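You operate a simulated robot arm through the tools that you are given. There is no shell and no other tool. Be economical: measure what you need, move in short steps, check, and stop when the job is done.

You run a simulated two-armed robot. Do the job below in one go: nothing can be reset, and whatever is moved stays where it is left.

## Task
Check the test jig's earth with the yellow probe; mend it if faulty.
Fine: Tester on. Hold the probe on the jig's steel lid with one hand while the other presses the green button. Over 0.10 ohm: tighten the wing nut, else leave it. Probe back in its cup, tester off.

It is judged by the outcome, as a careful person would: the job done as asked, and still so three seconds after it is handed in. It fails if anything else is knocked over, pushed out of place, dropped, spilled or broken. A push-on lid holds only when it is set on centred and level and pressed home; a screw cap is set on level and turned clockwise until tight.

## Robot
Two 7-joint arms with two-finger parallel grippers on one trunk, on a base that drives. Base frame: it is fixed to the floor where the robot stands at the start and does not move with it; the origin is under the middle of the robot, x ahead of it, y to its left, z up. Lengths are in m, angles in degrees, forces in N, time in s.
The left shoulder is at the start at [0.07, 0.134, 1.201], the right one opposite. With the tool pointing down near the work surface each hand reaches from about 0.1 to 0.64 m from the robot's upright axis, wherever it stands, measured 20 degrees to its own side. Places, roughly: bench socket [0.1, 0.8, 0.8]; black cup [0.6, 0.4, 0.8]; green button [0.4, 0, 0.9]; rack socket one [0, -2.2, 1.2]; rack socket three [-0.9, -2.4, 1.2]; rack socket two [-0.5, -2.3, 1.2]; test jig [0.4, 0.2, 0.8]; tester switch [0.5, 0, 0.9]. Payload 1.57 kg a hand.
The TCP of each hand is the grasp point between the finger pads, 0.03 m short of the fingertips. In the tool frame z runs along the fingers and y along their closing line. Largest opening 0.08 m; finger width 0.017, thickness 0.012; the body of the gripper, 0.04 by 0.082 m, starts 0.08 m behind the TCP.
Orientation is that of the tool frame in the base frame, as a unit quaternion [x, y, z, w]. With the fingers straight down and closing along the base's y, the tool's x points along the base's -x, its y along +y and its z along -z.

## Interface
- The arms move only by the tool send_rows. It takes "left_motion", "right_motion" or both (then of equal length, played together; a hand with none holds still); each is text: rows parted by semicolons, each of 7 numbers parted by spaces: the shift along the tool's x, y, z in units of 50 mm (1.0 is 50 mm), then the turn, a rotation vector about the tool's x, y, z in units of 6 degrees (1.0 is 6 degrees), then the gripper command, from -1 (shut) to 1 (fully open), values between in proportion. In form: dx dy dz rx ry rz claw; .... A call has 1 to 20 rows; each row shifts and turns the commanded pose from where the row before left it, along the tool's axes as they then stand. A call with a number of a shift or a turn outside -1 to 1 is refused whole. Each row takes 0.2 s and may step no farther than 0.05 m and 8.6 degrees from the row before; otherwise, or with a gripper value out of range, the whole call is refused. A pose out of reach is approached as far as the arm can. The call stops where the force on the tool passes 40 N (or 10 N more than at its start, if that is more) or the arm is blocked; 0.2 s more then pass. Each finger travels about 0.153 m/s and halts on what it meets, pressing with about 38 N; the grip force reading is that of the motor and also rises with nothing between the fingers. The clock runs only during rows and for 0.2 s after the last one: add rows that do not move to give the fingers time. It gives the time, the measured TCP pose, the force on the tool (base axes), the opening and the grip force at its end, in the units of the frame above (readings bear some noise), with the torque about the TCP (base axes, N m) and any sound that the robot's microphone picked up.
- Cameras (640 x 400 px; columns grow to the right, rows downward): "scene" is now at [0.1227, 0.0332, 1.417]; the picture's right is [0.43, -0.90, 0.00], its down [-0.64, -0.31, -0.70] and it looks along [0.63, 0.30, -0.71] (base axes); focal length 278 px, centre (320, 200). "left" rides on the left gripper at [0.072, 0.007, -0.122] in its tool frame; the picture's right is [-0.09, 1.00, 0.00], its down [-0.84, -0.08, -0.54] and it looks along [-0.54, -0.05, 0.84] (tool axes); focal length 238 px, centre (320, 200). "right" rides on the right gripper at [0.072, -0.007, -0.122] in its tool frame; the picture's right is [0.09, 1.00, 0.00], its down [-0.84, 0.08, -0.54] and it looks along [-0.54, 0.05, 0.84] (tool axes); focal length 238 px, centre (320, 200). There is no depth. A picture from a camera that has moved, and an enlarged one, comes with that camera's place and axes in the base frame and with its lens.
- camera(camera): a new picture of that camera. It takes no simulated time.
- lift_body(by): slides the trunk up (or, below 0, down) by that many m; the arms and the scene camera ride with it, the base frame stays. It gives what a move gives, with no picture.
- steer(legs): drives the robot by 1 to 6 legs, each [ahead, left, turn to the left] in m, m and degrees, along the robot's own axes; the way and the turn of a leg run together, so that a leg with both is an arc; at most 1.5 m and 180 degrees a leg. The arms and the cameras ride along, it lands a little off, and it stops where it bumps. It gives what a move gives.
- turn_head(pan, tilt): turns the head with the scene camera to pan (to the left, within 86 degrees either way) and tilt (down, from -29 to 69), counted from straight ahead of the robot. It gives what a move gives.
- zoom(camera, box): a new picture of the part [left, top, right, bottom] of that camera's present view, enlarged. It takes no simulated time.
- job_done(): hands the job in; it is judged then, once.

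Work in short steps. Places have to be worked out from the pictures, the camera data and where the tool is seen: move nearer, look again, correct. Check each grasp and each placing, and mend what went wrong. You have 120 turns and 92 pictures in all, those below and enlarged ones among them. Open the grippers and draw the arms clear of the work before you hand the job in, unless the task says otherwise; then end with one line.

The tools are called after "Emit:" as a command line: name --argument value ..., lists and objects as JSON in quotes. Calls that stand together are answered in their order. send_rows: Moves the arms, as the interface text tells. Its arguments: {"type":"object","properties":{"left_motion":{"type":"string"},"right_motion":{"type":"string"}},"required":[]} The other tools are called the same way: lift_body (by) slides the trunk up or down; steer (legs) drives the base; turn_head (pan, tilt) turns the head that bears the scene camera; camera (camera) takes a picture; zoom (camera, box) takes an enlarged picture of a part of a camera's view; job_done () hands the job in.

At the start:

```text
clock: 0.0
left_ee_pos: [0.3833, 0.2906, 1.1856]
left_ee_rot: [0.001, 1.0, 0.0, 0.001]
left_ft_force: [0.4, -0.1, -0.3]
left_ft_torque: [0.02, 0.01, 0.02]
left_width: 0.08
left_grip_force: 0.1
right_ee_pos: [0.3897, -0.0094, 1.1825]
right_ee_rot: [0.001, 1.0, 0.001, 0.0]
right_ft_force: [0.2, -0.2, 0.5]
right_ft_torque: [0.05, 0.02, -0.01]
right_width: 0.0801
right_grip_force: 0.1
trunk travel left (down, up): [-0.775, 0.165]
robot x, y, heading: [0.0013, 0.0, 0.1]
head pan, tilt: [25.4, 45.5]
```

scene: 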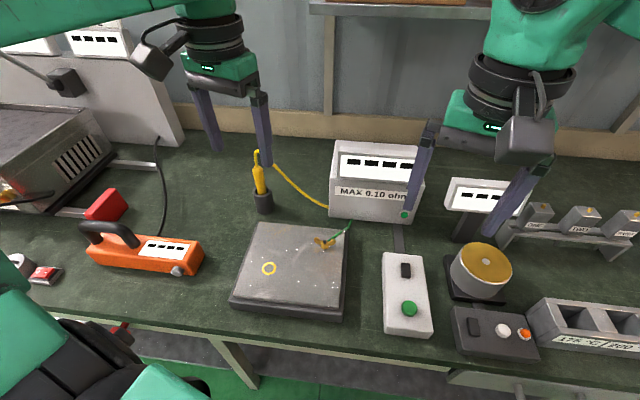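
right: 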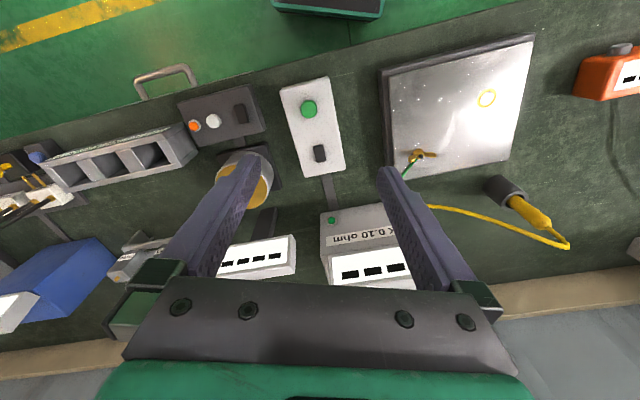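
left: 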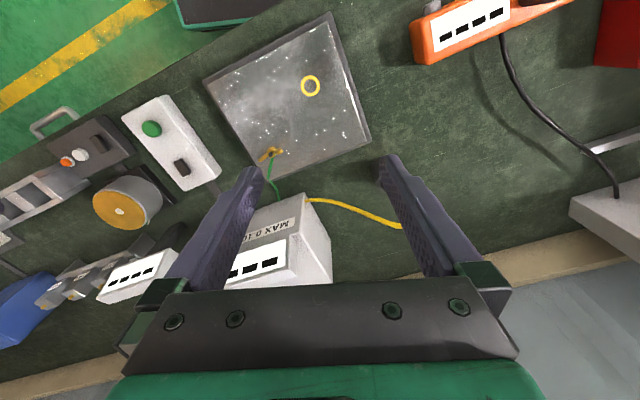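

The view shows the jig (steel lid with yellow ring and wing nut), the probe in its black cup, the tester and its button box. I zoom in on these parts for detail.

Emit:
zoom --camera "scene" --box '[220, 130, 440, 340]'

Emit:
zoom --camera "right" --box '[270, 40, 570, 260]'

```text
1.90 times, centred on (330, 235) of scene
camera zoom: at [0.1227, 0.0332, 1.417], right [0.43, -0.9, 0.0], down [-0.64, -0.31, -0.7], along [0.63, 0.3, -0.71], focal length 529 px, centre (301, 133)
```

zoom: 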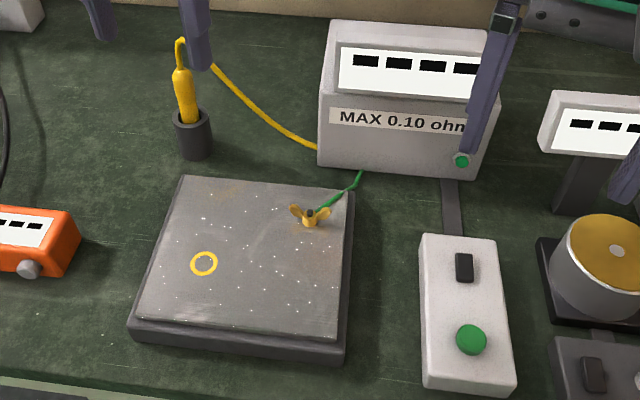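

```text
1.82 times, centred on (420, 150) of right
camera zoom: at [0.3182, -0.0176, 1.3054], right [-0.09, 1.0, 0.0], down [0.84, 0.07, 0.54], along [0.54, 0.05, -0.84], focal length 433 px, centre (138, 291)
```

zoom: 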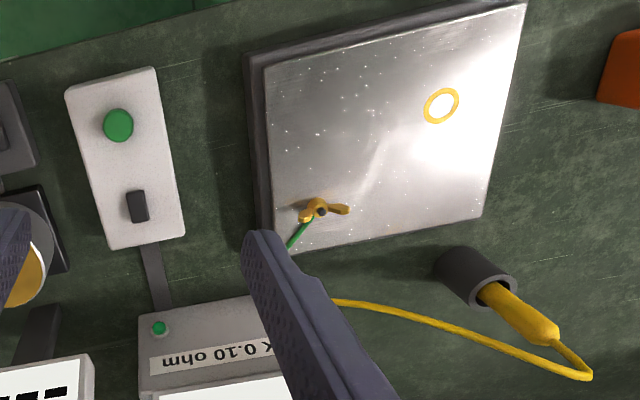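

I estimate the green button at (0.41,-0.03,0.87), switch (0.49,0.00,0.87), ring (0.37,0.28,0.86), wing nut (0.47,0.19,0.88) and cup top (0.57,0.43,0.866). The cup is out of easy reach, so I drive 0.2 m left.

Emit:
steer --legs '[[0, 0.2, 0]]'

```text
clock: 1.6
left_ee_pos: [0.383, 0.484, 1.1867]
left_ee_rot: [-0.001, 1.0, 0.001, 0.0]
left_ft_force: [0.6, -1.6, 0.1]
left_ft_torque: [0.0, 0.01, 0.0]
left_width: 0.0802
left_grip_force: 0.0
right_ee_pos: [0.3894, 0.186, 1.1828]
right_ee_rot: [0.0, 1.0, 0.003, 0.001]
right_ft_force: [0.3, 0.1, -0.3]
right_ft_torque: [0.03, 0.01, -0.01]
right_width: 0.0799
right_grip_force: 0.1
trunk travel left (down, up): [-0.775, 0.165]
robot x, y, heading: [-0.0028, 0.2007, 0.1]
head pan, tilt: [25.4, 45.5]
```

Drive went well. I bring the right hand (shut) over the switch box, and the left hand near the probe, for close looks.

Emit:
send_rows --right_motion "-0.143 -0.531 0.457 0 0 0 -1; -0.143 -0.531 0.457 0 0 0 -1; -0.143 -0.531 0.457 0 0 0 -1; -0.143 -0.531 0.457 0 0 0 -1; -0.143 -0.531 0.457 0 0 0 -1; -0.143 -0.531 0.457 0 0 0 -1; -0.143 -0.531 0.457 0 0 0 -1; 0 0 0 0 0 0 -1" --left_motion "-0.2 -0.126 0.25 0 0 0 1; -0.2 -0.126 0.25 0 0 0 1; -0.2 -0.126 0.25 0 0 0 1; -0.2 -0.126 0.25 0 0 0 1; -0.2 -0.126 0.25 0 0 0 1; -0.2 -0.126 0.25 0 0 0 1; -0.2 -0.126 0.25 0 0 0 1; 0 0 0 0 0 0 1"

Emit:
camera --camera "right"

Emit:
camera --camera "left"

Emit:
camera --camera "scene"

```text
clock: 3.4
left_ee_pos: [0.4546, 0.4456, 1.0987]
left_ee_rot: [0.0, 1.0, 0.0, 0.0]
left_ft_force: [-0.2, -0.3, -0.7]
left_ft_torque: [-0.03, -0.07, 0.01]
left_width: 0.08
left_grip_force: 0.2
right_ee_pos: [0.438, 0.0013, 1.021]
right_ee_rot: [0.001, 1.0, 0.0, 0.001]
right_ft_force: [0.2, -0.2, -1.0]
right_ft_torque: [-0.01, 0.0, -0.01]
right_width: 0.0
right_grip_force: 21.2
trunk travel left (down, up): [-0.775, 0.165]
robot x, y, heading: [-0.0019, 0.1937, -0.0]
head pan, tilt: [25.4, 45.5]
```

```text
86 pictures are left
camera right: at [0.3667, -0.0069, 1.1443], right [-0.09, 1.0, 0.0], down [0.84, 0.08, 0.54], along [0.54, 0.05, -0.84], focal length 238 px, centre (320, 200)
```

right: 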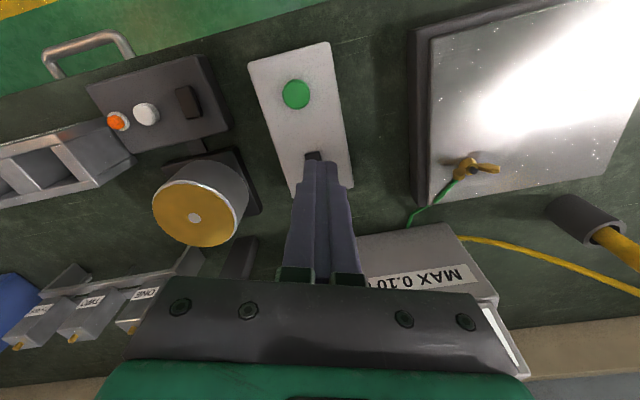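

```text
85 pictures are left
camera left: at [0.3828, 0.4504, 1.2207], right [0.09, 1.0, 0.0], down [0.84, -0.08, 0.54], along [0.54, -0.05, -0.84], focal length 238 px, centre (320, 200)
```

left: 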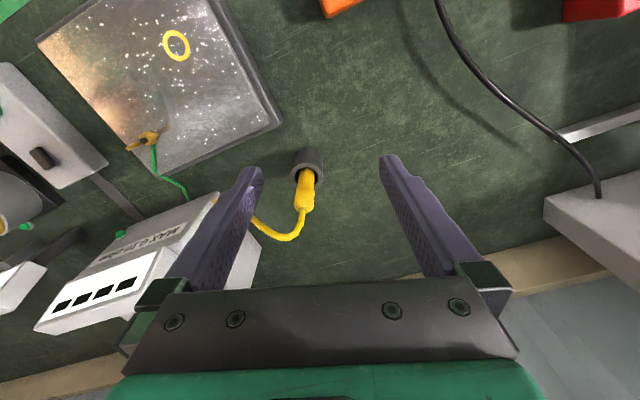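

```text
84 pictures are left
camera scene: at [0.122, 0.2318, 1.4171], right [0.43, -0.9, 0.0], down [-0.64, -0.31, -0.7], along [0.63, 0.3, -0.71], focal length 278 px, centre (320, 200)
```

scene: 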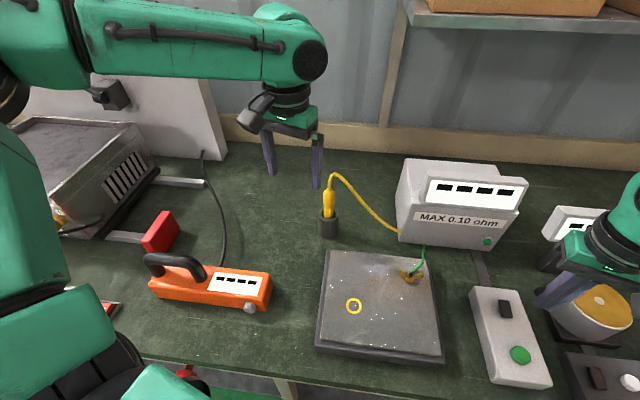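

Zoom on the switch to understand its type and state.

Emit:
zoom --camera "scene" --box '[460, 270, 560, 390]'

Emit:
zoom --camera "scene" --box '[300, 160, 460, 320]'

Emit:
zoom --camera "left" --box '[220, 130, 380, 250]'

```text
3.33 times, centred on (510, 330) of scene
camera zoom: at [0.122, 0.2318, 1.4171], right [0.43, -0.9, 0.0], down [-0.64, -0.31, -0.7], along [0.63, 0.3, -0.71], focal length 926 px, centre (-313, -233)
```

zoom: 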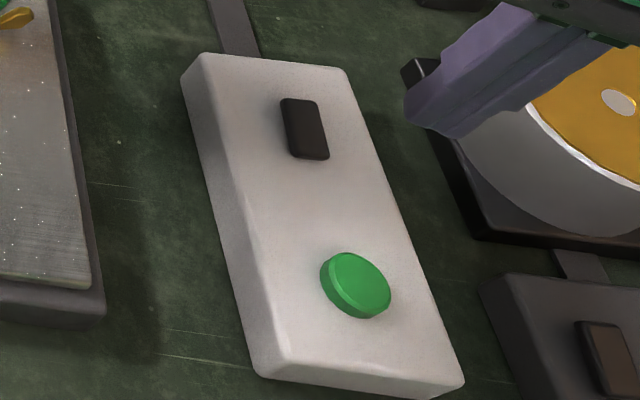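

```text
2.50 times, centred on (380, 240) of scene
camera zoom: at [0.122, 0.2318, 1.4171], right [0.43, -0.9, 0.0], down [-0.64, -0.31, -0.7], along [0.63, 0.3, -0.71], focal length 695 px, centre (170, 100)
```

zoom: 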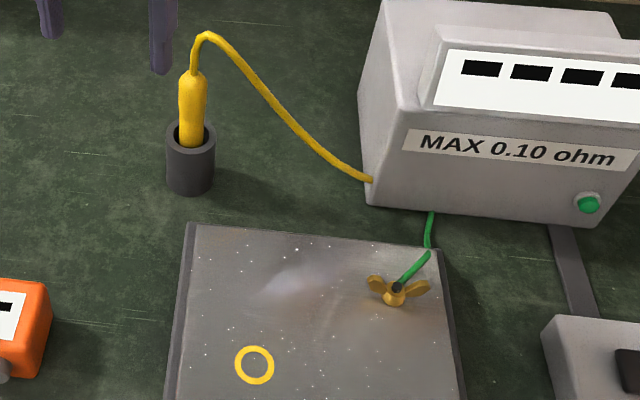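

```text
3.33 times, centred on (300, 190) of left
camera zoom: at [0.3828, 0.4504, 1.2207], right [0.09, 1.0, 0.0], down [0.84, -0.08, 0.54], along [0.54, -0.05, -0.84], focal length 794 px, centre (387, 233)
```

zoom: 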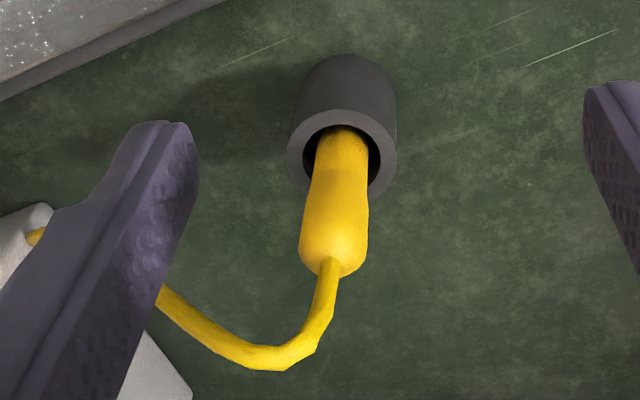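

The switch is a small black block, display dark (off). I move the shut right fingers above it and come down to about 2 cm over it.

Emit:
send_rows --right_motion "-0.53 -0.02 0.5 0 0 0 -1; -0.53 -0.02 0.5 0 0 0 -1; 0 0 0.5 0 0 0 -1; 0 0 0.4 0 0 0 -1; 0 0 0 0 0 0 -1"

Emit:
zoom --camera "right" --box '[220, 60, 420, 220]'

Emit:
zoom --camera "scene" --box '[440, 220, 600, 390]'

```text
clock: 4.6
left_ee_pos: [0.456, 0.4449, 1.0985]
left_ee_rot: [0.0, 1.0, 0.0, 0.0]
left_ft_force: [0.0, 0.2, -0.7]
left_ft_torque: [0.01, 0.0, 0.0]
left_width: 0.0797
left_grip_force: 0.1
right_ee_pos: [0.4922, 0.0007, 0.9238]
right_ee_rot: [-0.001, 1.0, 0.001, 0.0]
right_ft_force: [-0.5, -0.5, 0.1]
right_ft_torque: [0.0, 0.01, -0.03]
right_width: 0.0002
right_grip_force: 20.9
trunk travel left (down, up): [-0.775, 0.165]
robot x, y, heading: [0.0034, 0.1958, -0.2]
head pan, tilt: [25.4, 45.5]
```

```text
2.50 times, centred on (320, 140) of right
camera zoom: at [0.4208, -0.0067, 1.0464], right [-0.09, 1.0, 0.0], down [0.84, 0.08, 0.54], along [0.54, 0.05, -0.84], focal length 596 px, centre (320, 350)
```

zoom: 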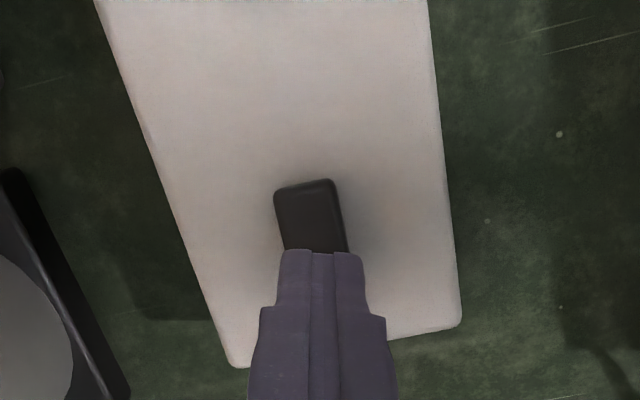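

```text
2.35 times, centred on (520, 305) of scene
camera zoom: at [0.1227, 0.2315, 1.417], right [0.43, -0.9, 0.0], down [-0.64, -0.31, -0.7], along [0.63, 0.3, -0.71], focal length 654 px, centre (-151, -47)
```

zoom: 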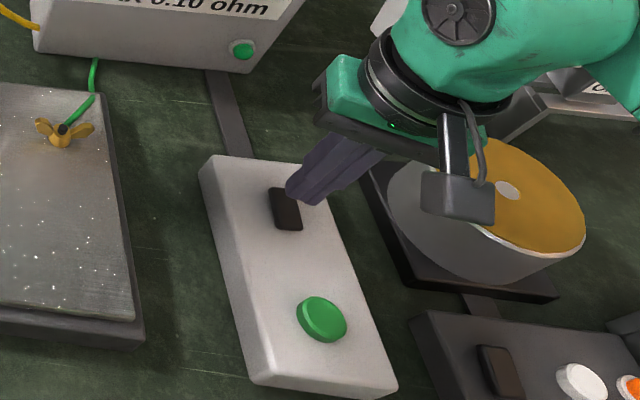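

Aligned over the switch. Lower gently in small steps until contact.

Emit:
send_rows --right_motion "0.05 0 0.1 0 0 0 -1; 0 0 0.1 0 0 0 -1; 0 0 0.1 0 0 0 -1; 0 0 0.1 0 0 0 -1; 0 0 0 0 0 0 -1"

Emit:
zoom --camera "scene" --box '[400, 150, 560, 370]'

```text
clock: 5.8
left_ee_pos: [0.4551, 0.4447, 1.0977]
left_ee_rot: [-0.001, 1.0, 0.0, 0.0]
left_ft_force: [0.1, 0.1, -0.1]
left_ft_torque: [0.03, 0.01, -0.02]
left_width: 0.0799
left_grip_force: 0.0
right_ee_pos: [0.4902, 0.0035, 0.908]
right_ee_rot: [0.0, 1.0, 0.001, 0.0]
right_ft_force: [-0.1, -0.4, 0.2]
right_ft_torque: [0.01, -0.02, -0.01]
right_width: 0.0002
right_grip_force: 21.0
trunk travel left (down, up): [-0.775, 0.165]
robot x, y, heading: [0.0003, 0.198, -0.0]
head pan, tilt: [25.4, 45.5]
```

```text
1.82 times, centred on (480, 260) of scene
camera zoom: at [0.1225, 0.2313, 1.417], right [0.43, -0.9, 0.0], down [-0.64, -0.31, -0.7], along [0.63, 0.3, -0.71], focal length 505 px, centre (29, 91)
```

zoom: 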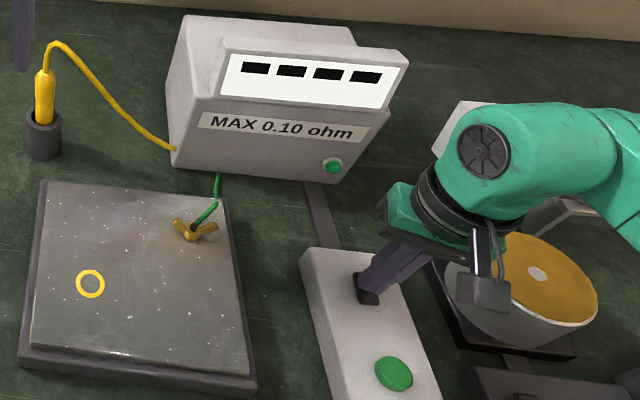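

Still no contact at a tip height near 0.878; I continue down in 3 mm steps.

Emit:
send_rows --right_motion "0 -0.05 0.06 0 0 0 -1; 0 0 0.06 0 0 0 -1; 0 0 0.06 0 0 0 -1; 0 0 0.06 0 0 0 -1; 0 0 0 0 0 0 -1"

Emit:
zoom --camera "scene" --box '[400, 150, 560, 370]'

```text
clock: 6.9
left_ee_pos: [0.4507, 0.4431, 1.0992]
left_ee_rot: [-0.001, 1.0, 0.001, 0.001]
left_ft_force: [-0.4, 0.1, 0.0]
left_ft_torque: [0.04, 0.0, -0.01]
left_width: 0.0801
left_grip_force: 0.0
right_ee_pos: [0.4903, -0.0007, 0.9031]
right_ee_rot: [0.001, 1.0, 0.004, 0.008]
right_ft_force: [-6.7, -1.3, 11.9]
right_ft_torque: [-0.06, 0.2, -0.06]
right_width: 0.0
right_grip_force: 21.2
trunk travel left (down, up): [-0.775, 0.165]
robot x, y, heading: [-0.0002, 0.1962, 0.0]
head pan, tilt: [25.4, 45.5]
stopped in row 5 (right hand): the force on the tool passed its limit at 42 N (the readings are from after the stop); the commanded pose is now the measured one
```

```text
1.82 times, centred on (480, 260) of scene
camera zoom: at [0.1184, 0.2314, 1.4172], right [0.43, -0.9, 0.0], down [-0.64, -0.31, -0.7], along [0.63, 0.3, -0.71], focal length 505 px, centre (29, 91)
```

zoom: 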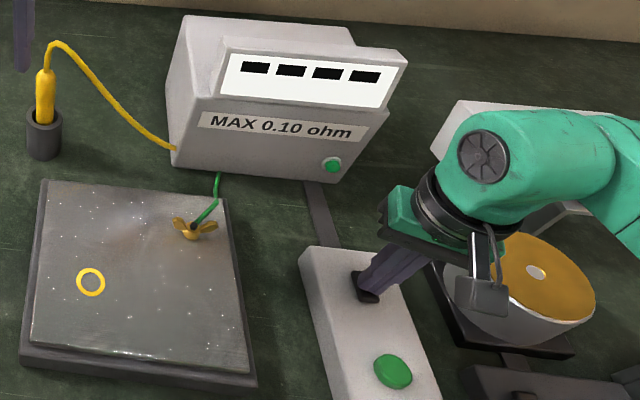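

A firm press (42 N) and no sign of change on the display. I raise the hand and look at the switch and tester closely.

Emit:
send_rows --right_motion "0 0 -0.4 0 0 0 -1; 0.5 0 -0.6 0 0 0 -1; 0.8 0 -0.4 0 0 0 -1; 0 0 0 0 0 0 -1"

Emit:
zoom --camera "right" --box '[240, 50, 400, 170]'

Emit:
zoom --camera "scene" --box '[400, 150, 560, 370]'

```text
clock: 7.9
left_ee_pos: [0.4556, 0.4439, 1.0966]
left_ee_rot: [-0.001, 1.0, 0.0, -0.001]
left_ft_force: [-0.2, -0.6, -0.3]
left_ft_torque: [0.03, 0.02, 0.01]
left_width: 0.0802
left_grip_force: 0.0
right_ee_pos: [0.427, -0.0005, 0.9682]
right_ee_rot: [0.002, 1.0, 0.002, 0.005]
right_ft_force: [-0.3, 0.1, -0.1]
right_ft_torque: [0.01, 0.03, -0.01]
right_width: 0.0
right_grip_force: 21.4
trunk travel left (down, up): [-0.775, 0.165]
robot x, y, heading: [0.0021, 0.1963, 0.0]
head pan, tilt: [25.4, 45.5]
```

```text
3.33 times, centred on (320, 110) of right
camera zoom: at [0.3546, -0.0102, 1.0896], right [-0.09, 1.0, 0.0], down [0.83, 0.07, 0.55], along [0.55, 0.05, -0.83], focal length 794 px, centre (320, 500)
```

zoom: 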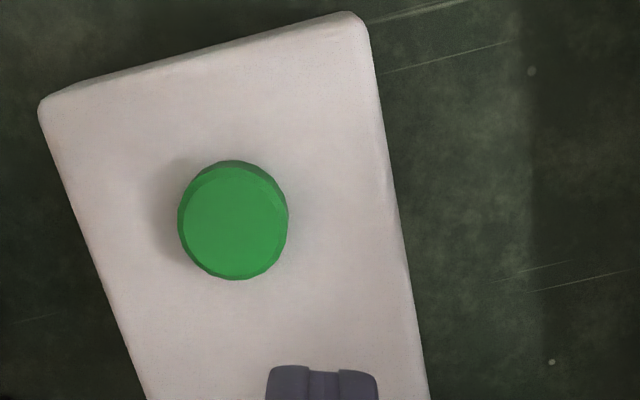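

```text
1.82 times, centred on (480, 260) of scene
camera zoom: at [0.1242, 0.2314, 1.4168], right [0.43, -0.9, 0.0], down [-0.65, -0.31, -0.7], along [0.63, 0.3, -0.71], focal length 505 px, centre (29, 91)
```

zoom: 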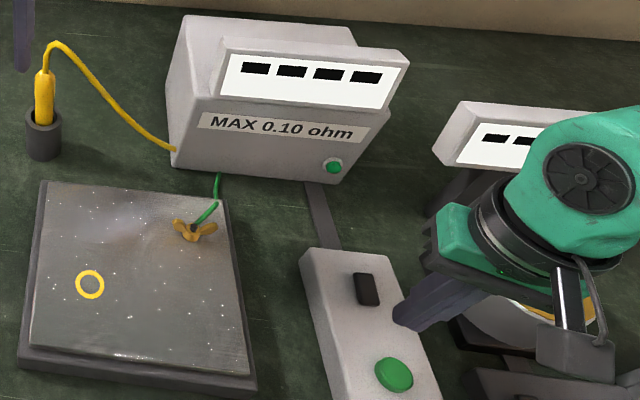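

I repeat the very same close crop of the switch as at first, plus the tester's front, to compare states.

Emit:
zoom --camera "scene" --box '[460, 270, 560, 390]'

Emit:
zoom --camera "scene" --box '[390, 150, 540, 260]'

```text
3.33 times, centred on (510, 330) of scene
camera zoom: at [0.1242, 0.2314, 1.4168], right [0.43, -0.9, 0.0], down [-0.65, -0.31, -0.7], along [0.63, 0.3, -0.71], focal length 926 px, centre (-313, -233)
```

zoom: 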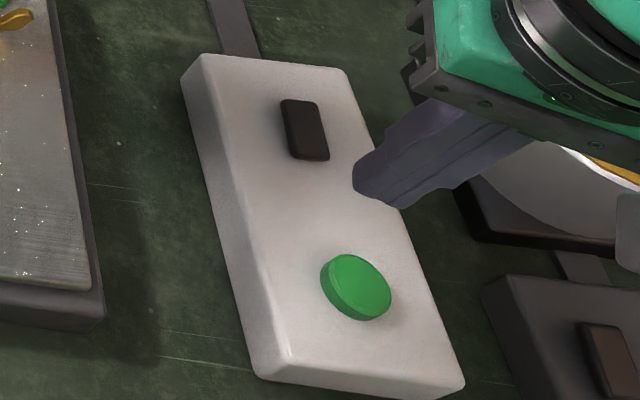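

```text
3.64 times, centred on (465, 205) of scene
camera zoom: at [0.1242, 0.2314, 1.4168], right [0.43, -0.9, 0.0], down [-0.65, -0.31, -0.7], along [0.63, 0.3, -0.71], focal length 1010 px, centre (-207, 182)
```

zoom: 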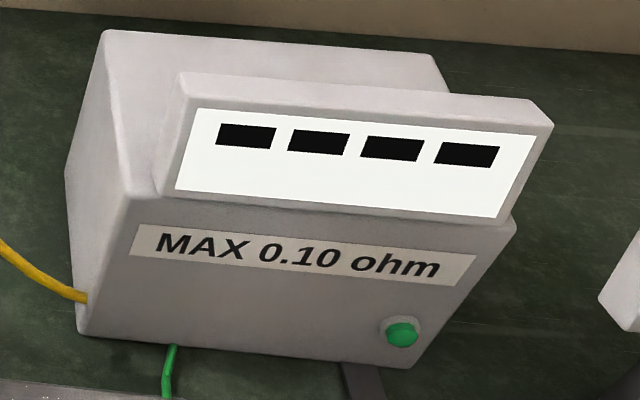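

Nothing changed visibly and no sound was noted. I open the right fingers and set the wrist camera to look at the switch between them.

Emit:
send_rows --right_motion "0 0 0 0 0 0 1; 0 0 0.3 0 0 0 1; 0 0 0.3 0 0 0 1; 0 0 0 0 0 0 1"

Emit:
zoom --camera "right" --box '[270, 120, 390, 220]'

```text
clock: 8.9
left_ee_pos: [0.4545, 0.4437, 1.0972]
left_ee_rot: [-0.001, 1.0, 0.0, 0.0]
left_ft_force: [-0.4, 0.4, 0.8]
left_ft_torque: [-0.01, -0.01, -0.01]
left_width: 0.08
left_grip_force: 0.2
right_ee_pos: [0.4269, -0.0024, 0.9381]
right_ee_rot: [0.002, 1.0, 0.002, 0.007]
right_ft_force: [-0.2, -0.5, 0.0]
right_ft_torque: [0.0, 0.0, 0.02]
right_width: 0.0801
right_grip_force: 0.1
trunk travel left (down, up): [-0.775, 0.165]
robot x, y, heading: [0.0012, 0.1958, 0.1]
head pan, tilt: [25.4, 45.5]
```

```text
4.00 times, centred on (330, 170) of right
camera zoom: at [0.3538, -0.0102, 1.0598], right [-0.09, 1.0, 0.0], down [0.83, 0.07, 0.55], along [0.55, 0.05, -0.83], focal length 953 px, centre (280, 320)
```

zoom: 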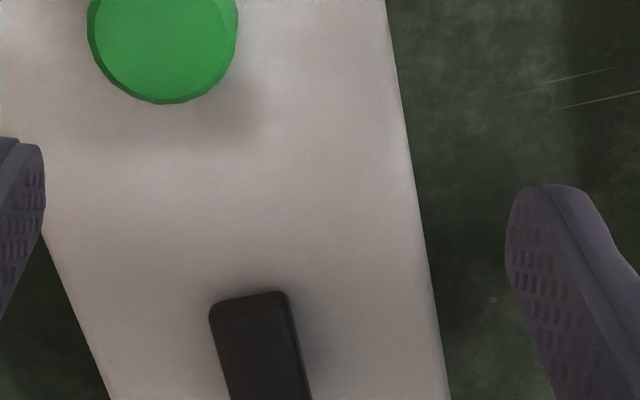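

The near end shows; I look a bit lower in the same view to see the whole switch.

Emit:
zoom --camera "right" --box '[280, 180, 360, 240]'

```text
6.67 times, centred on (320, 210) of right
camera zoom: at [0.3538, -0.0102, 1.0598], right [-0.09, 1.0, 0.0], down [0.83, 0.07, 0.55], along [0.55, 0.05, -0.83], focal length 1589 px, centre (320, 133)
```

zoom: 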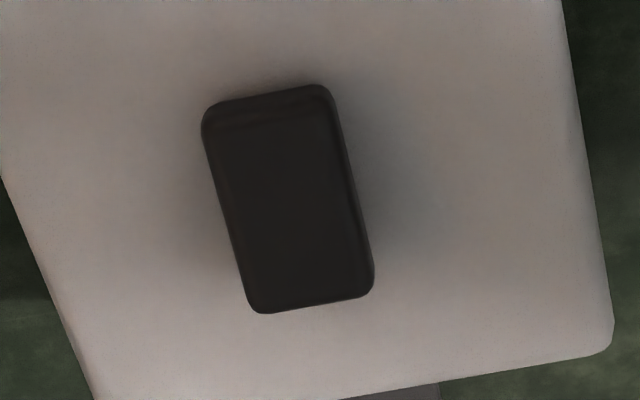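

The rocker is about 36 mm long (x 0.472–0.509), so the centre press may or may not have toggled it. Before touching it again, I test with the green button to see whether the display reacts: close fingers and move above the button.

Emit:
send_rows --right_motion "0.1 -0.15 -0.2 0 0 0 -1; 0.2 -0.35 0 0 0 0 -1; 0 0 0 0 0 0 -1; 0 0 0 0 0 0 -1"

Emit:
zoom --camera "scene" --box '[460, 270, 560, 390]'

```text
clock: 9.9
left_ee_pos: [0.4549, 0.443, 1.0977]
left_ee_rot: [0.0, 1.0, -0.001, 0.0]
left_ft_force: [-0.9, -0.2, -0.2]
left_ft_torque: [-0.02, -0.01, 0.01]
left_width: 0.0801
left_grip_force: 0.1
right_ee_pos: [0.412, -0.0263, 0.9463]
right_ee_rot: [0.001, 1.0, 0.003, 0.006]
right_ft_force: [-0.1, -0.9, 0.9]
right_ft_torque: [0.01, -0.01, 0.0]
right_width: 0.0
right_grip_force: 21.5
trunk travel left (down, up): [-0.775, 0.165]
robot x, y, heading: [0.0027, 0.1966, 0.5]
head pan, tilt: [25.4, 45.5]
```

```text
3.33 times, centred on (510, 330) of scene
camera zoom: at [0.1227, 0.2313, 1.417], right [0.43, -0.9, 0.0], down [-0.64, -0.31, -0.7], along [0.63, 0.3, -0.71], focal length 926 px, centre (-313, -233)
```

zoom: 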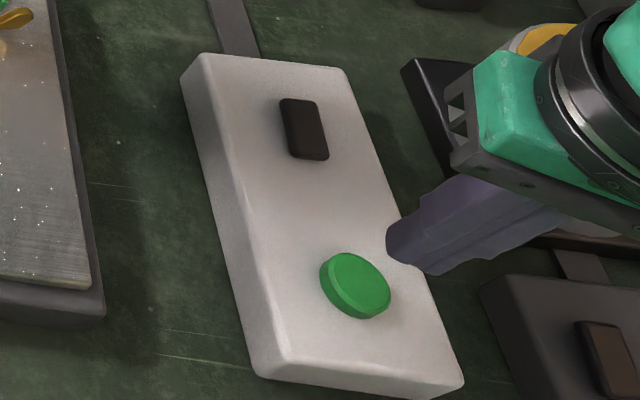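

Positioned over the button; lower to the button and press softly in 2–3 mm steps.

Emit:
send_rows --right_motion "0 0 0.3 0 0 0 -1; 0 0 0.3 0 0 0 -1; 0 0 0.08 0 0 0 -1; 0 0 0.06 0 0 0 -1; 0 0 0.06 0 0 0 -1; 0 0 0.04 0 0 0 -1; 0 0 0 0 0 0 -1"

Emit:
zoom --camera "scene" --box '[390, 150, 560, 370]'

```text
clock: 11.5
left_ee_pos: [0.4545, 0.4437, 1.0977]
left_ee_rot: [0.0, 1.0, 0.0, 0.0]
left_ft_force: [-0.1, 0.7, 0.5]
left_ft_torque: [0.02, -0.01, 0.0]
left_width: 0.0801
left_grip_force: 0.0
right_ee_pos: [0.413, -0.0264, 0.9054]
right_ee_rot: [0.002, 1.0, 0.003, 0.006]
right_ft_force: [0.3, 0.2, -0.6]
right_ft_torque: [0.0, 0.0, -0.02]
right_width: 0.0002
right_grip_force: 20.7
trunk travel left (down, up): [-0.775, 0.165]
robot x, y, heading: [-0.0006, 0.1989, 0.3]
head pan, tilt: [25.4, 45.5]
```

```text
1.82 times, centred on (475, 260) of scene
camera zoom: at [0.1226, 0.2311, 1.417], right [0.43, -0.9, 0.0], down [-0.64, -0.31, -0.7], along [0.63, 0.3, -0.71], focal length 505 px, centre (38, 91)
```

zoom: 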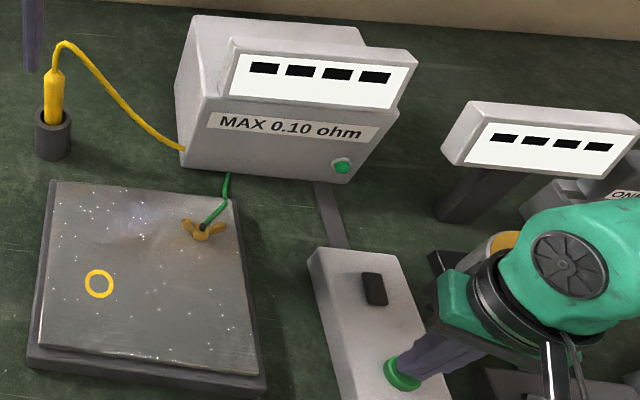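

No contact yet (tip ≈0.875). Continue down in 2 mm steps.

Emit:
send_rows --right_motion "0 0 0.05 0 0 0 -1; 0 0 0.05 0 0 0 -1; 0 0 0.05 0 0 0 -1; 0 0 0.04 0 0 0 -1; 0 0 0 0 0 0 -1"

Emit:
zoom --camera "scene" --box '[390, 150, 560, 370]'

```text
clock: 12.7
left_ee_pos: [0.4546, 0.4447, 1.0987]
left_ee_rot: [-0.001, 1.0, 0.0, 0.0]
left_ft_force: [0.2, -0.2, -0.7]
left_ft_torque: [0.01, 0.0, -0.02]
left_width: 0.0801
left_grip_force: 0.0
right_ee_pos: [0.4128, -0.0254, 0.8974]
right_ee_rot: [0.002, 1.0, 0.003, 0.007]
right_ft_force: [0.2, 0.8, 2.7]
right_ft_torque: [0.0, 0.04, 0.01]
right_width: 0.0
right_grip_force: 21.0
trunk travel left (down, up): [-0.775, 0.165]
robot x, y, heading: [-0.0024, 0.196, 0.1]
head pan, tilt: [25.4, 45.5]
heard: click
```

```text
1.82 times, centred on (475, 260) of scene
camera zoom: at [0.1223, 0.2313, 1.4171], right [0.43, -0.9, 0.0], down [-0.64, -0.31, -0.7], along [0.63, 0.3, -0.71], focal length 505 px, centre (38, 91)
```

zoom: 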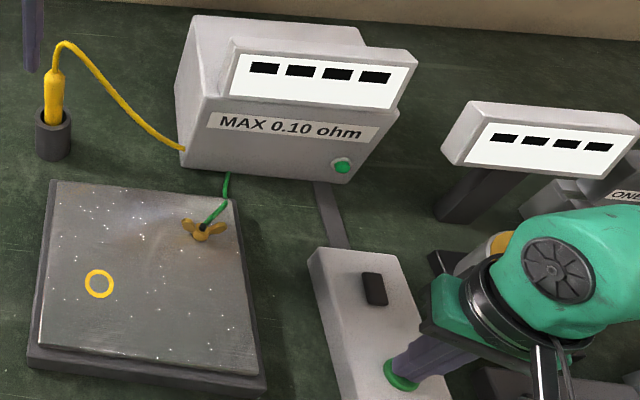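

The button clicks at TCP z≈0.897 with no display change, so the tester is still off; the rocker must be pressed at an end. I lift and go over the rocker's far end.

Emit:
send_rows --right_motion "0 0 -0.7 0 0 0 -1; -0.9 0.28 0 0 0 0 -1; -0.9 0.28 0 0 0 0 -1; 0 0 0.4 0 0 0 -1; 0 0 0.06 0 0 0 -1; 0 0 0.06 0 0 0 -1; 0 0 0.06 0 0 0 -1; 0 0 0 0 0 0 -1"

Emit:
zoom --camera "scene" --box '[390, 150, 560, 370]'

```text
clock: 14.5
left_ee_pos: [0.4553, 0.4442, 1.0982]
left_ee_rot: [-0.001, 1.0, 0.0, 0.001]
left_ft_force: [0.3, -0.6, -0.6]
left_ft_torque: [0.0, 0.04, 0.03]
left_width: 0.0798
left_grip_force: 0.1
right_ee_pos: [0.5038, 0.0023, 0.9039]
right_ee_rot: [0.002, 1.0, 0.002, 0.005]
right_ft_force: [2.0, 0.7, 2.3]
right_ft_torque: [-0.02, -0.08, 0.01]
right_width: 0.0
right_grip_force: 21.4
trunk travel left (down, up): [-0.775, 0.165]
robot x, y, heading: [-0.0071, 0.198, 0.1]
head pan, tilt: [25.4, 45.5]
```

```text
1.82 times, centred on (475, 260) of scene
camera zoom: at [0.1231, 0.2316, 1.417], right [0.43, -0.9, 0.0], down [-0.64, -0.31, -0.7], along [0.63, 0.3, -0.71], focal length 505 px, centre (38, 91)
```

zoom: 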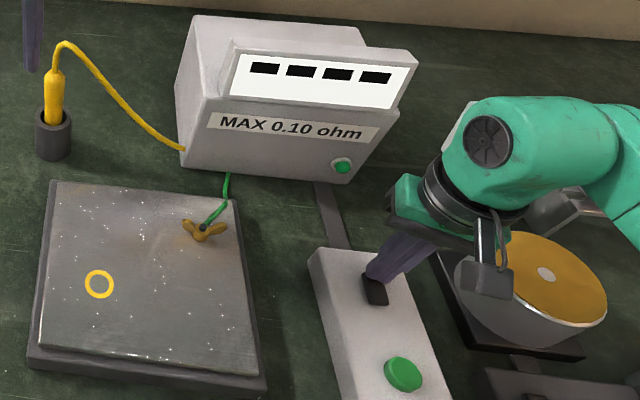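

Light contact (2 N). Press a few millimetres more, 1.5 mm at a time.

Emit:
send_rows --right_motion "0 0 0.03 0 0 0 -1; 0 0 0.03 0 0 0 -1; 0 0 0.03 0 0 0 -1; 0 0 0.03 0 0 0 -1; 0 0 0 0 0 0 -1"

Emit:
zoom --camera "scene" --box '[390, 150, 560, 370]'

```text
clock: 15.7
left_ee_pos: [0.4519, 0.4448, 1.0989]
left_ee_rot: [-0.001, 1.0, -0.001, 0.001]
left_ft_force: [-0.4, -0.3, 0.5]
left_ft_torque: [0.03, 0.01, -0.01]
left_width: 0.0802
left_grip_force: 0.1
right_ee_pos: [0.505, 0.0031, 0.9019]
right_ee_rot: [0.002, 1.0, 0.003, 0.01]
right_ft_force: [11.3, -2.2, 27.9]
right_ft_torque: [-0.26, -0.16, 0.1]
right_width: 0.0001
right_grip_force: 21.8
trunk travel left (down, up): [-0.775, 0.165]
robot x, y, heading: [0.0031, 0.1956, 0.1]
head pan, tilt: [25.4, 45.5]
```

```text
1.82 times, centred on (475, 260) of scene
camera zoom: at [0.1205, 0.2327, 1.4175], right [0.43, -0.9, 0.0], down [-0.64, -0.31, -0.7], along [0.63, 0.3, -0.71], focal length 505 px, centre (38, 91)
```

zoom: 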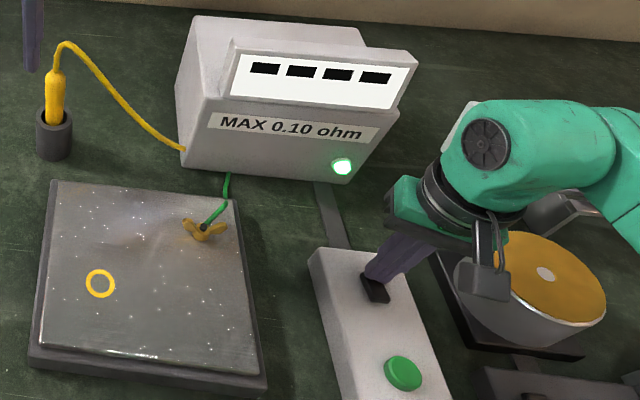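

The green lamp is now lit: far end = on. I lift the right hand and park it above the green button, and look at the probe with the left camera.

Emit:
send_rows --right_motion "0 0 -0.6 0 0 0 -1; 0.92 -0.29 0 0 0 0 -1; 0.92 -0.29 0 0 0 0 -1; 0 0 0 0 0 0 -1"

Emit:
zoom --camera "left" --box '[260, 120, 360, 260]'

Emit:
zoom --camera "scene" --box '[280, 150, 440, 270]'

Emit:
zoom --camera "scene" --box '[390, 150, 560, 390]'

```text
clock: 16.7
left_ee_pos: [0.4551, 0.4439, 1.0967]
left_ee_rot: [-0.001, 1.0, 0.0, 0.001]
left_ft_force: [-0.1, 0.0, 0.2]
left_ft_torque: [-0.02, 0.04, -0.02]
left_width: 0.0801
left_grip_force: 0.0
right_ee_pos: [0.4104, -0.0265, 0.9246]
right_ee_rot: [0.001, 1.0, 0.003, 0.005]
right_ft_force: [0.7, 0.2, 0.1]
right_ft_torque: [-0.07, 0.04, -0.01]
right_width: 0.0002
right_grip_force: 21.6
trunk travel left (down, up): [-0.775, 0.165]
robot x, y, heading: [0.0018, 0.2006, -0.0]
head pan, tilt: [25.4, 45.5]
```

```text
2.86 times, centred on (310, 190) of left
camera zoom: at [0.3845, 0.4507, 1.2201], right [0.09, 1.0, 0.0], down [0.84, -0.08, 0.54], along [0.54, -0.05, -0.84], focal length 681 px, centre (349, 229)
```

zoom: 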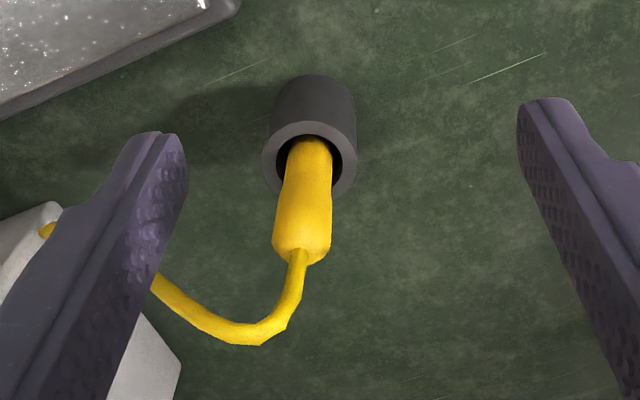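

```text
3.33 times, centred on (360, 210) of scene
camera zoom: at [0.1241, 0.2319, 1.4168], right [0.43, -0.9, 0.0], down [-0.64, -0.31, -0.7], along [0.63, 0.3, -0.71], focal length 926 px, centre (187, 167)
```

zoom: 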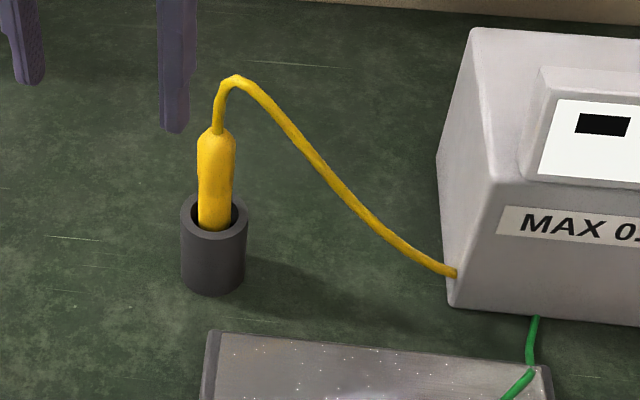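

```text
1.67 times, centred on (475, 270) of scene
camera zoom: at [0.1241, 0.2319, 1.4168], right [0.43, -0.9, 0.0], down [-0.64, -0.31, -0.7], along [0.63, 0.3, -0.71], focal length 463 px, centre (62, 83)
```

zoom: 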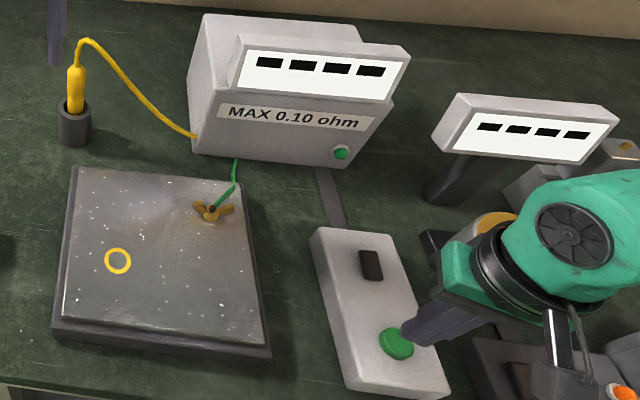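

The lamp is out again: the rocker sprang back without latching (no click heard). I press again closer to the far end for more leverage, and deeper.

Emit:
send_rows --right_motion "-1 0.31 0 0 0 0 -1; -1 0.31 0 0 0 0 -1; 0 0 0.3 0 0 0 -1; 0 0 0.06 0 0 0 -1; 0 0 0.06 0 0 0 -1; 0 0 0.06 0 0 0 -1; 0 0 0.05 0 0 0 -1; 0 0 0 0 0 0 -1"

Emit:
zoom --camera "scene" --box '[390, 150, 560, 390]'

```text
refused: row 1 steps farther than a row can; nothing moved
```

```text
1.67 times, centred on (475, 270) of scene
camera zoom: at [0.1241, 0.2319, 1.4168], right [0.43, -0.9, 0.0], down [-0.64, -0.31, -0.7], along [0.63, 0.3, -0.71], focal length 463 px, centre (62, 83)
```

zoom: 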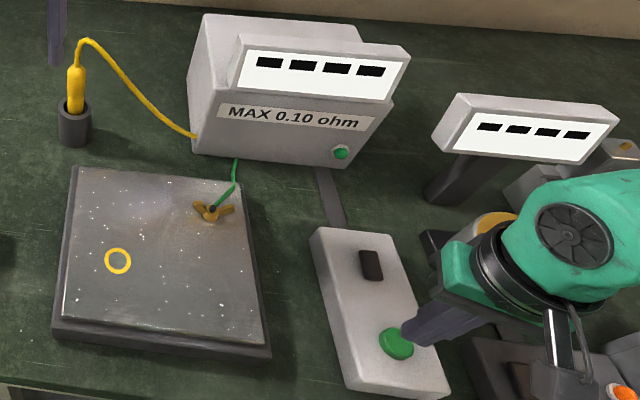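

The first row was too long; I resend it split over three rows.

Emit:
send_rows --right_motion "-0.67 0.21 0 0 0 0 -1; -0.67 0.21 0 0 0 0 -1; -0.67 0.21 0 0 0 0 -1; 0 0 0.3 0 0 0 -1; 0 0 0.06 0 0 0 -1; 0 0 0.06 0 0 0 -1; 0 0 0.06 0 0 0 -1; 0 0 0.05 0 0 0 -1; 0 0 0 0 0 0 -1"

Emit:
zoom --camera "scene" --box '[390, 150, 560, 390]'

```text
clock: 18.7
left_ee_pos: [0.4541, 0.4429, 1.0983]
left_ee_rot: [-0.002, 1.0, 0.0, 0.0]
left_ft_force: [0.2, 0.1, 0.4]
left_ft_torque: [0.0, -0.02, 0.04]
left_width: 0.0797
left_grip_force: 0.1
right_ee_pos: [0.5117, 0.0045, 0.9009]
right_ee_rot: [0.001, 1.0, 0.002, 0.007]
right_ft_force: [-0.7, 0.7, 0.0]
right_ft_torque: [0.0, 0.02, 0.01]
right_width: 0.0
right_grip_force: 21.3
trunk travel left (down, up): [-0.775, 0.165]
robot x, y, heading: [0.0001, 0.1982, -0.0]
head pan, tilt: [25.4, 45.5]
```

```text
1.67 times, centred on (475, 270) of scene
camera zoom: at [0.1226, 0.231, 1.417], right [0.43, -0.9, 0.0], down [-0.64, -0.31, -0.7], along [0.63, 0.3, -0.71], focal length 463 px, centre (62, 83)
```

zoom: 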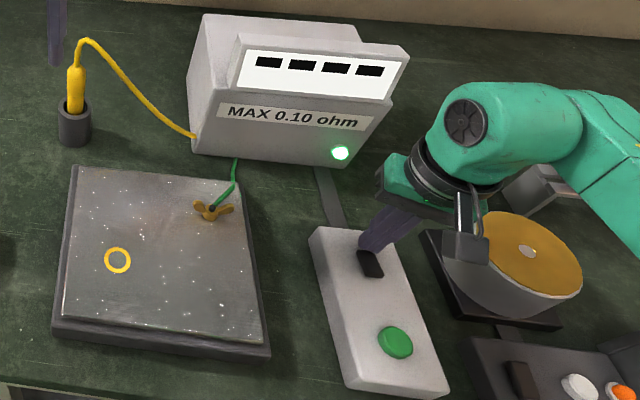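

The lamp is lit although I'm not pressing: it blinks, so the tester is on. I lift away to confirm over a moment.

Emit:
send_rows --right_motion "0 0 -0.6 0 0 0 -1; 0.67 -0.21 0 0 0 0 -1; 0.67 -0.21 0 0 0 0 -1; 0.67 -0.21 0 0 0 0 -1; 0 0 0 0 0 0 -1"

Emit:
zoom --camera "scene" --box '[390, 150, 560, 390]'

```text
clock: 19.9
left_ee_pos: [0.455, 0.4436, 1.0964]
left_ee_rot: [-0.001, 1.0, 0.0, 0.0]
left_ft_force: [-0.8, 0.3, -0.5]
left_ft_torque: [-0.01, -0.02, 0.01]
left_width: 0.08
left_grip_force: 0.1
right_ee_pos: [0.4128, -0.0274, 0.9314]
right_ee_rot: [0.002, 1.0, 0.003, 0.006]
right_ft_force: [0.9, 0.1, -0.1]
right_ft_torque: [0.02, 0.01, 0.04]
right_width: 0.0
right_grip_force: 21.3
trunk travel left (down, up): [-0.775, 0.165]
robot x, y, heading: [-0.0006, 0.2001, 0.2]
head pan, tilt: [25.4, 45.5]
```

```text
1.67 times, centred on (475, 270) of scene
camera zoom: at [0.1231, 0.2312, 1.417], right [0.43, -0.9, 0.0], down [-0.64, -0.31, -0.7], along [0.63, 0.3, -0.71], focal length 463 px, centre (62, 83)
```

zoom: 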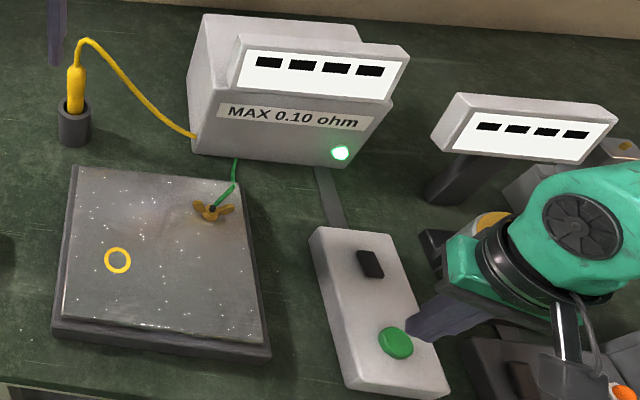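

The tester stays on (lamp blinking/lit). For the probe, I judge the handle vertical at about (0.559,0.415), rim z≈0.88, handle top ≈0.965, with its cable leaving toward −y. I turn the left tool 90° so the fingers close along x, leaving the cable free between them.

Emit:
send_rows --left_motion "0 0 0 0 0 1 1; 0 0 0 0 0 1 1; 0 0 0 0 0 1 1; 0 0 0 0 0 1 1; 0 0 0 0 0 1 1; 0 0 0 0 0 1 1; 0 0 0 0 0 1 1; 0 0 0 0 0 1 1; 0 0 0 0 0 1 1; 0 0 0 0 0 1 1; 0 0 0 0 0 1 1; 0 0 0 0 0 1 1; 0 0 0 0 0 1 1; 0 0 0 0 0 1 1; 0 0 0 0 0 1 1; 0 0 0 0 0 0 1"

Emit:
camera --camera "left"

```text
clock: 23.3
left_ee_pos: [0.4546, 0.4435, 1.0977]
left_ee_rot: [0.707, 0.707, 0.0, -0.001]
left_ft_force: [-0.2, 0.5, 0.9]
left_ft_torque: [0.01, 0.03, -0.05]
left_width: 0.0799
left_grip_force: 0.1
right_ee_pos: [0.4132, -0.0277, 0.9305]
right_ee_rot: [0.002, 1.0, 0.003, 0.006]
right_ft_force: [0.0, -0.5, -0.9]
right_ft_torque: [0.03, 0.0, 0.0]
right_width: 0.0
right_grip_force: 21.3
trunk travel left (down, up): [-0.775, 0.165]
robot x, y, heading: [0.0019, 0.2001, 0.1]
head pan, tilt: [25.4, 45.5]
```

```text
59 pictures are left
camera left: at [0.4615, 0.5152, 1.221], right [1.0, -0.09, 0.0], down [-0.08, -0.84, 0.54], along [-0.05, -0.54, -0.84], focal length 238 px, centre (320, 200)
```

left: 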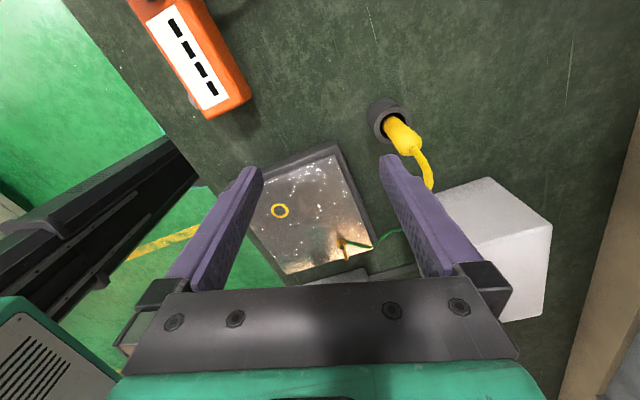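

From this second viewpoint: handle top about (0.554,0.411,0.972). I move the left hand over it at z≈1.06 and look again.

Emit:
send_rows --left_motion "-0.2 0.66 0.25 0 0 0 1; -0.2 0.66 0.25 0 0 0 1; -0.2 0.66 0.25 0 0 0 1; 0 0 0 0 0 0 1"

Emit:
camera --camera "left"

Emit:
zoom --camera "scene" --box '[250, 90, 430, 270]'

```text
clock: 24.3
left_ee_pos: [0.5499, 0.4138, 1.0603]
left_ee_rot: [0.707, 0.708, -0.001, 0.0]
left_ft_force: [0.4, -1.1, 0.0]
left_ft_torque: [0.03, 0.0, 0.0]
left_width: 0.08
left_grip_force: 0.1
right_ee_pos: [0.4122, -0.0268, 0.9314]
right_ee_rot: [0.001, 1.0, 0.003, 0.007]
right_ft_force: [0.2, 0.3, 0.8]
right_ft_torque: [0.01, 0.01, 0.02]
right_width: 0.0001
right_grip_force: 21.4
trunk travel left (down, up): [-0.775, 0.165]
robot x, y, heading: [0.001, 0.1986, 0.1]
head pan, tilt: [25.4, 45.5]
```

```text
58 pictures are left
camera left: at [0.5564, 0.486, 1.1833], right [1.0, -0.09, 0.0], down [-0.08, -0.84, 0.54], along [-0.05, -0.54, -0.84], focal length 238 px, centre (320, 200)
```

left: 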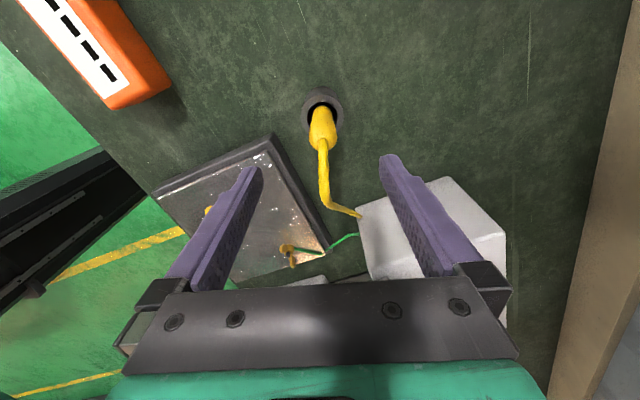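

```text
2.22 times, centred on (340, 180) of scene
camera zoom: at [0.1221, 0.2315, 1.4171], right [0.43, -0.9, 0.0], down [-0.64, -0.31, -0.7], along [0.63, 0.3, -0.71], focal length 618 px, centre (276, 244)
```

zoom: 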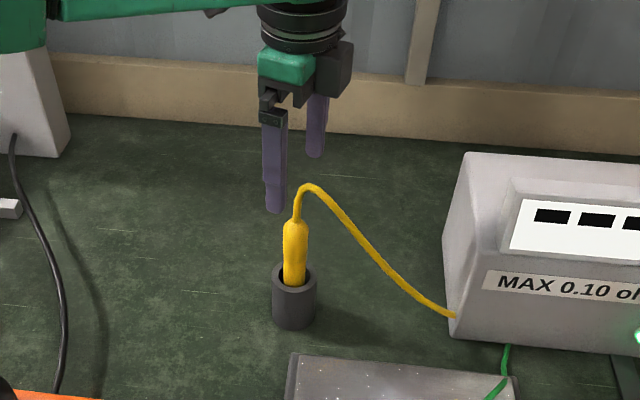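

The probe sits centred between the fingers. Lower to TCP z≈0.945 (tips above the cup rim) with fingers open.

Emit:
send_rows --left_motion "0 0.04 0.6 0 0 0 1; 0 0 0.6 0 0 0 1; 0 0 0.6 0 0 0 1; 0 0 0.5 0 0 0 1; 0 0 0 0 0 0 1"

Emit:
zoom --camera "left" --box '[220, 60, 420, 260]'

Emit:
zoom --camera "scene" --box '[250, 90, 430, 270]'

```text
clock: 25.5
left_ee_pos: [0.5376, 0.4203, 0.9497]
left_ee_rot: [0.706, 0.708, 0.0, 0.001]
left_ft_force: [0.5, -0.7, 0.6]
left_ft_torque: [0.01, 0.0, 0.0]
left_width: 0.0798
left_grip_force: 0.1
left hand out of reach, approached as far as the arm can: row 2, 3, 4
right_ee_pos: [0.4125, -0.0285, 0.9317]
right_ee_rot: [0.001, 1.0, 0.002, 0.006]
right_ft_force: [0.3, -0.6, 0.1]
right_ft_torque: [0.01, 0.03, 0.02]
right_width: 0.0
right_grip_force: 21.3
trunk travel left (down, up): [-0.775, 0.165]
robot x, y, heading: [0.0022, 0.2018, 0.0]
head pan, tilt: [25.4, 45.5]
```

```text
2.00 times, centred on (320, 160) of left
camera zoom: at [0.544, 0.4921, 1.0747], right [1.0, -0.09, 0.0], down [-0.08, -0.84, 0.54], along [-0.05, -0.54, -0.84], focal length 477 px, centre (320, 280)
```

zoom: 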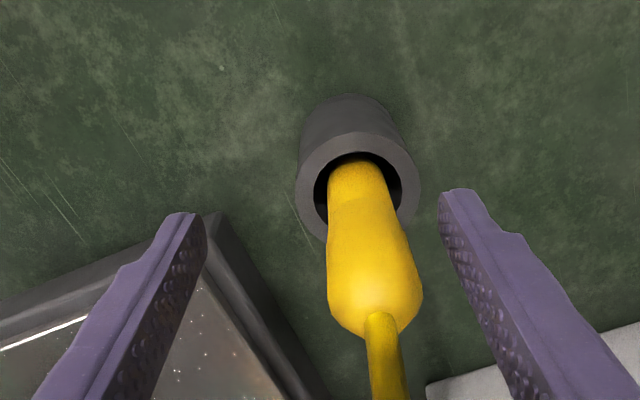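

```text
2.22 times, centred on (340, 180) of scene
camera zoom: at [0.1224, 0.231, 1.4171], right [0.43, -0.9, 0.0], down [-0.64, -0.31, -0.7], along [0.63, 0.3, -0.71], focal length 618 px, centre (276, 244)
```

zoom: 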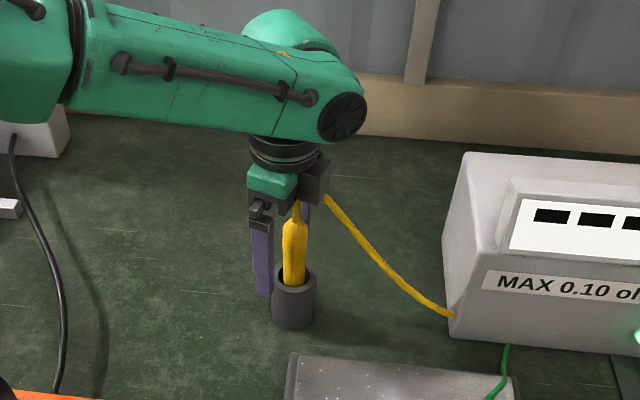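

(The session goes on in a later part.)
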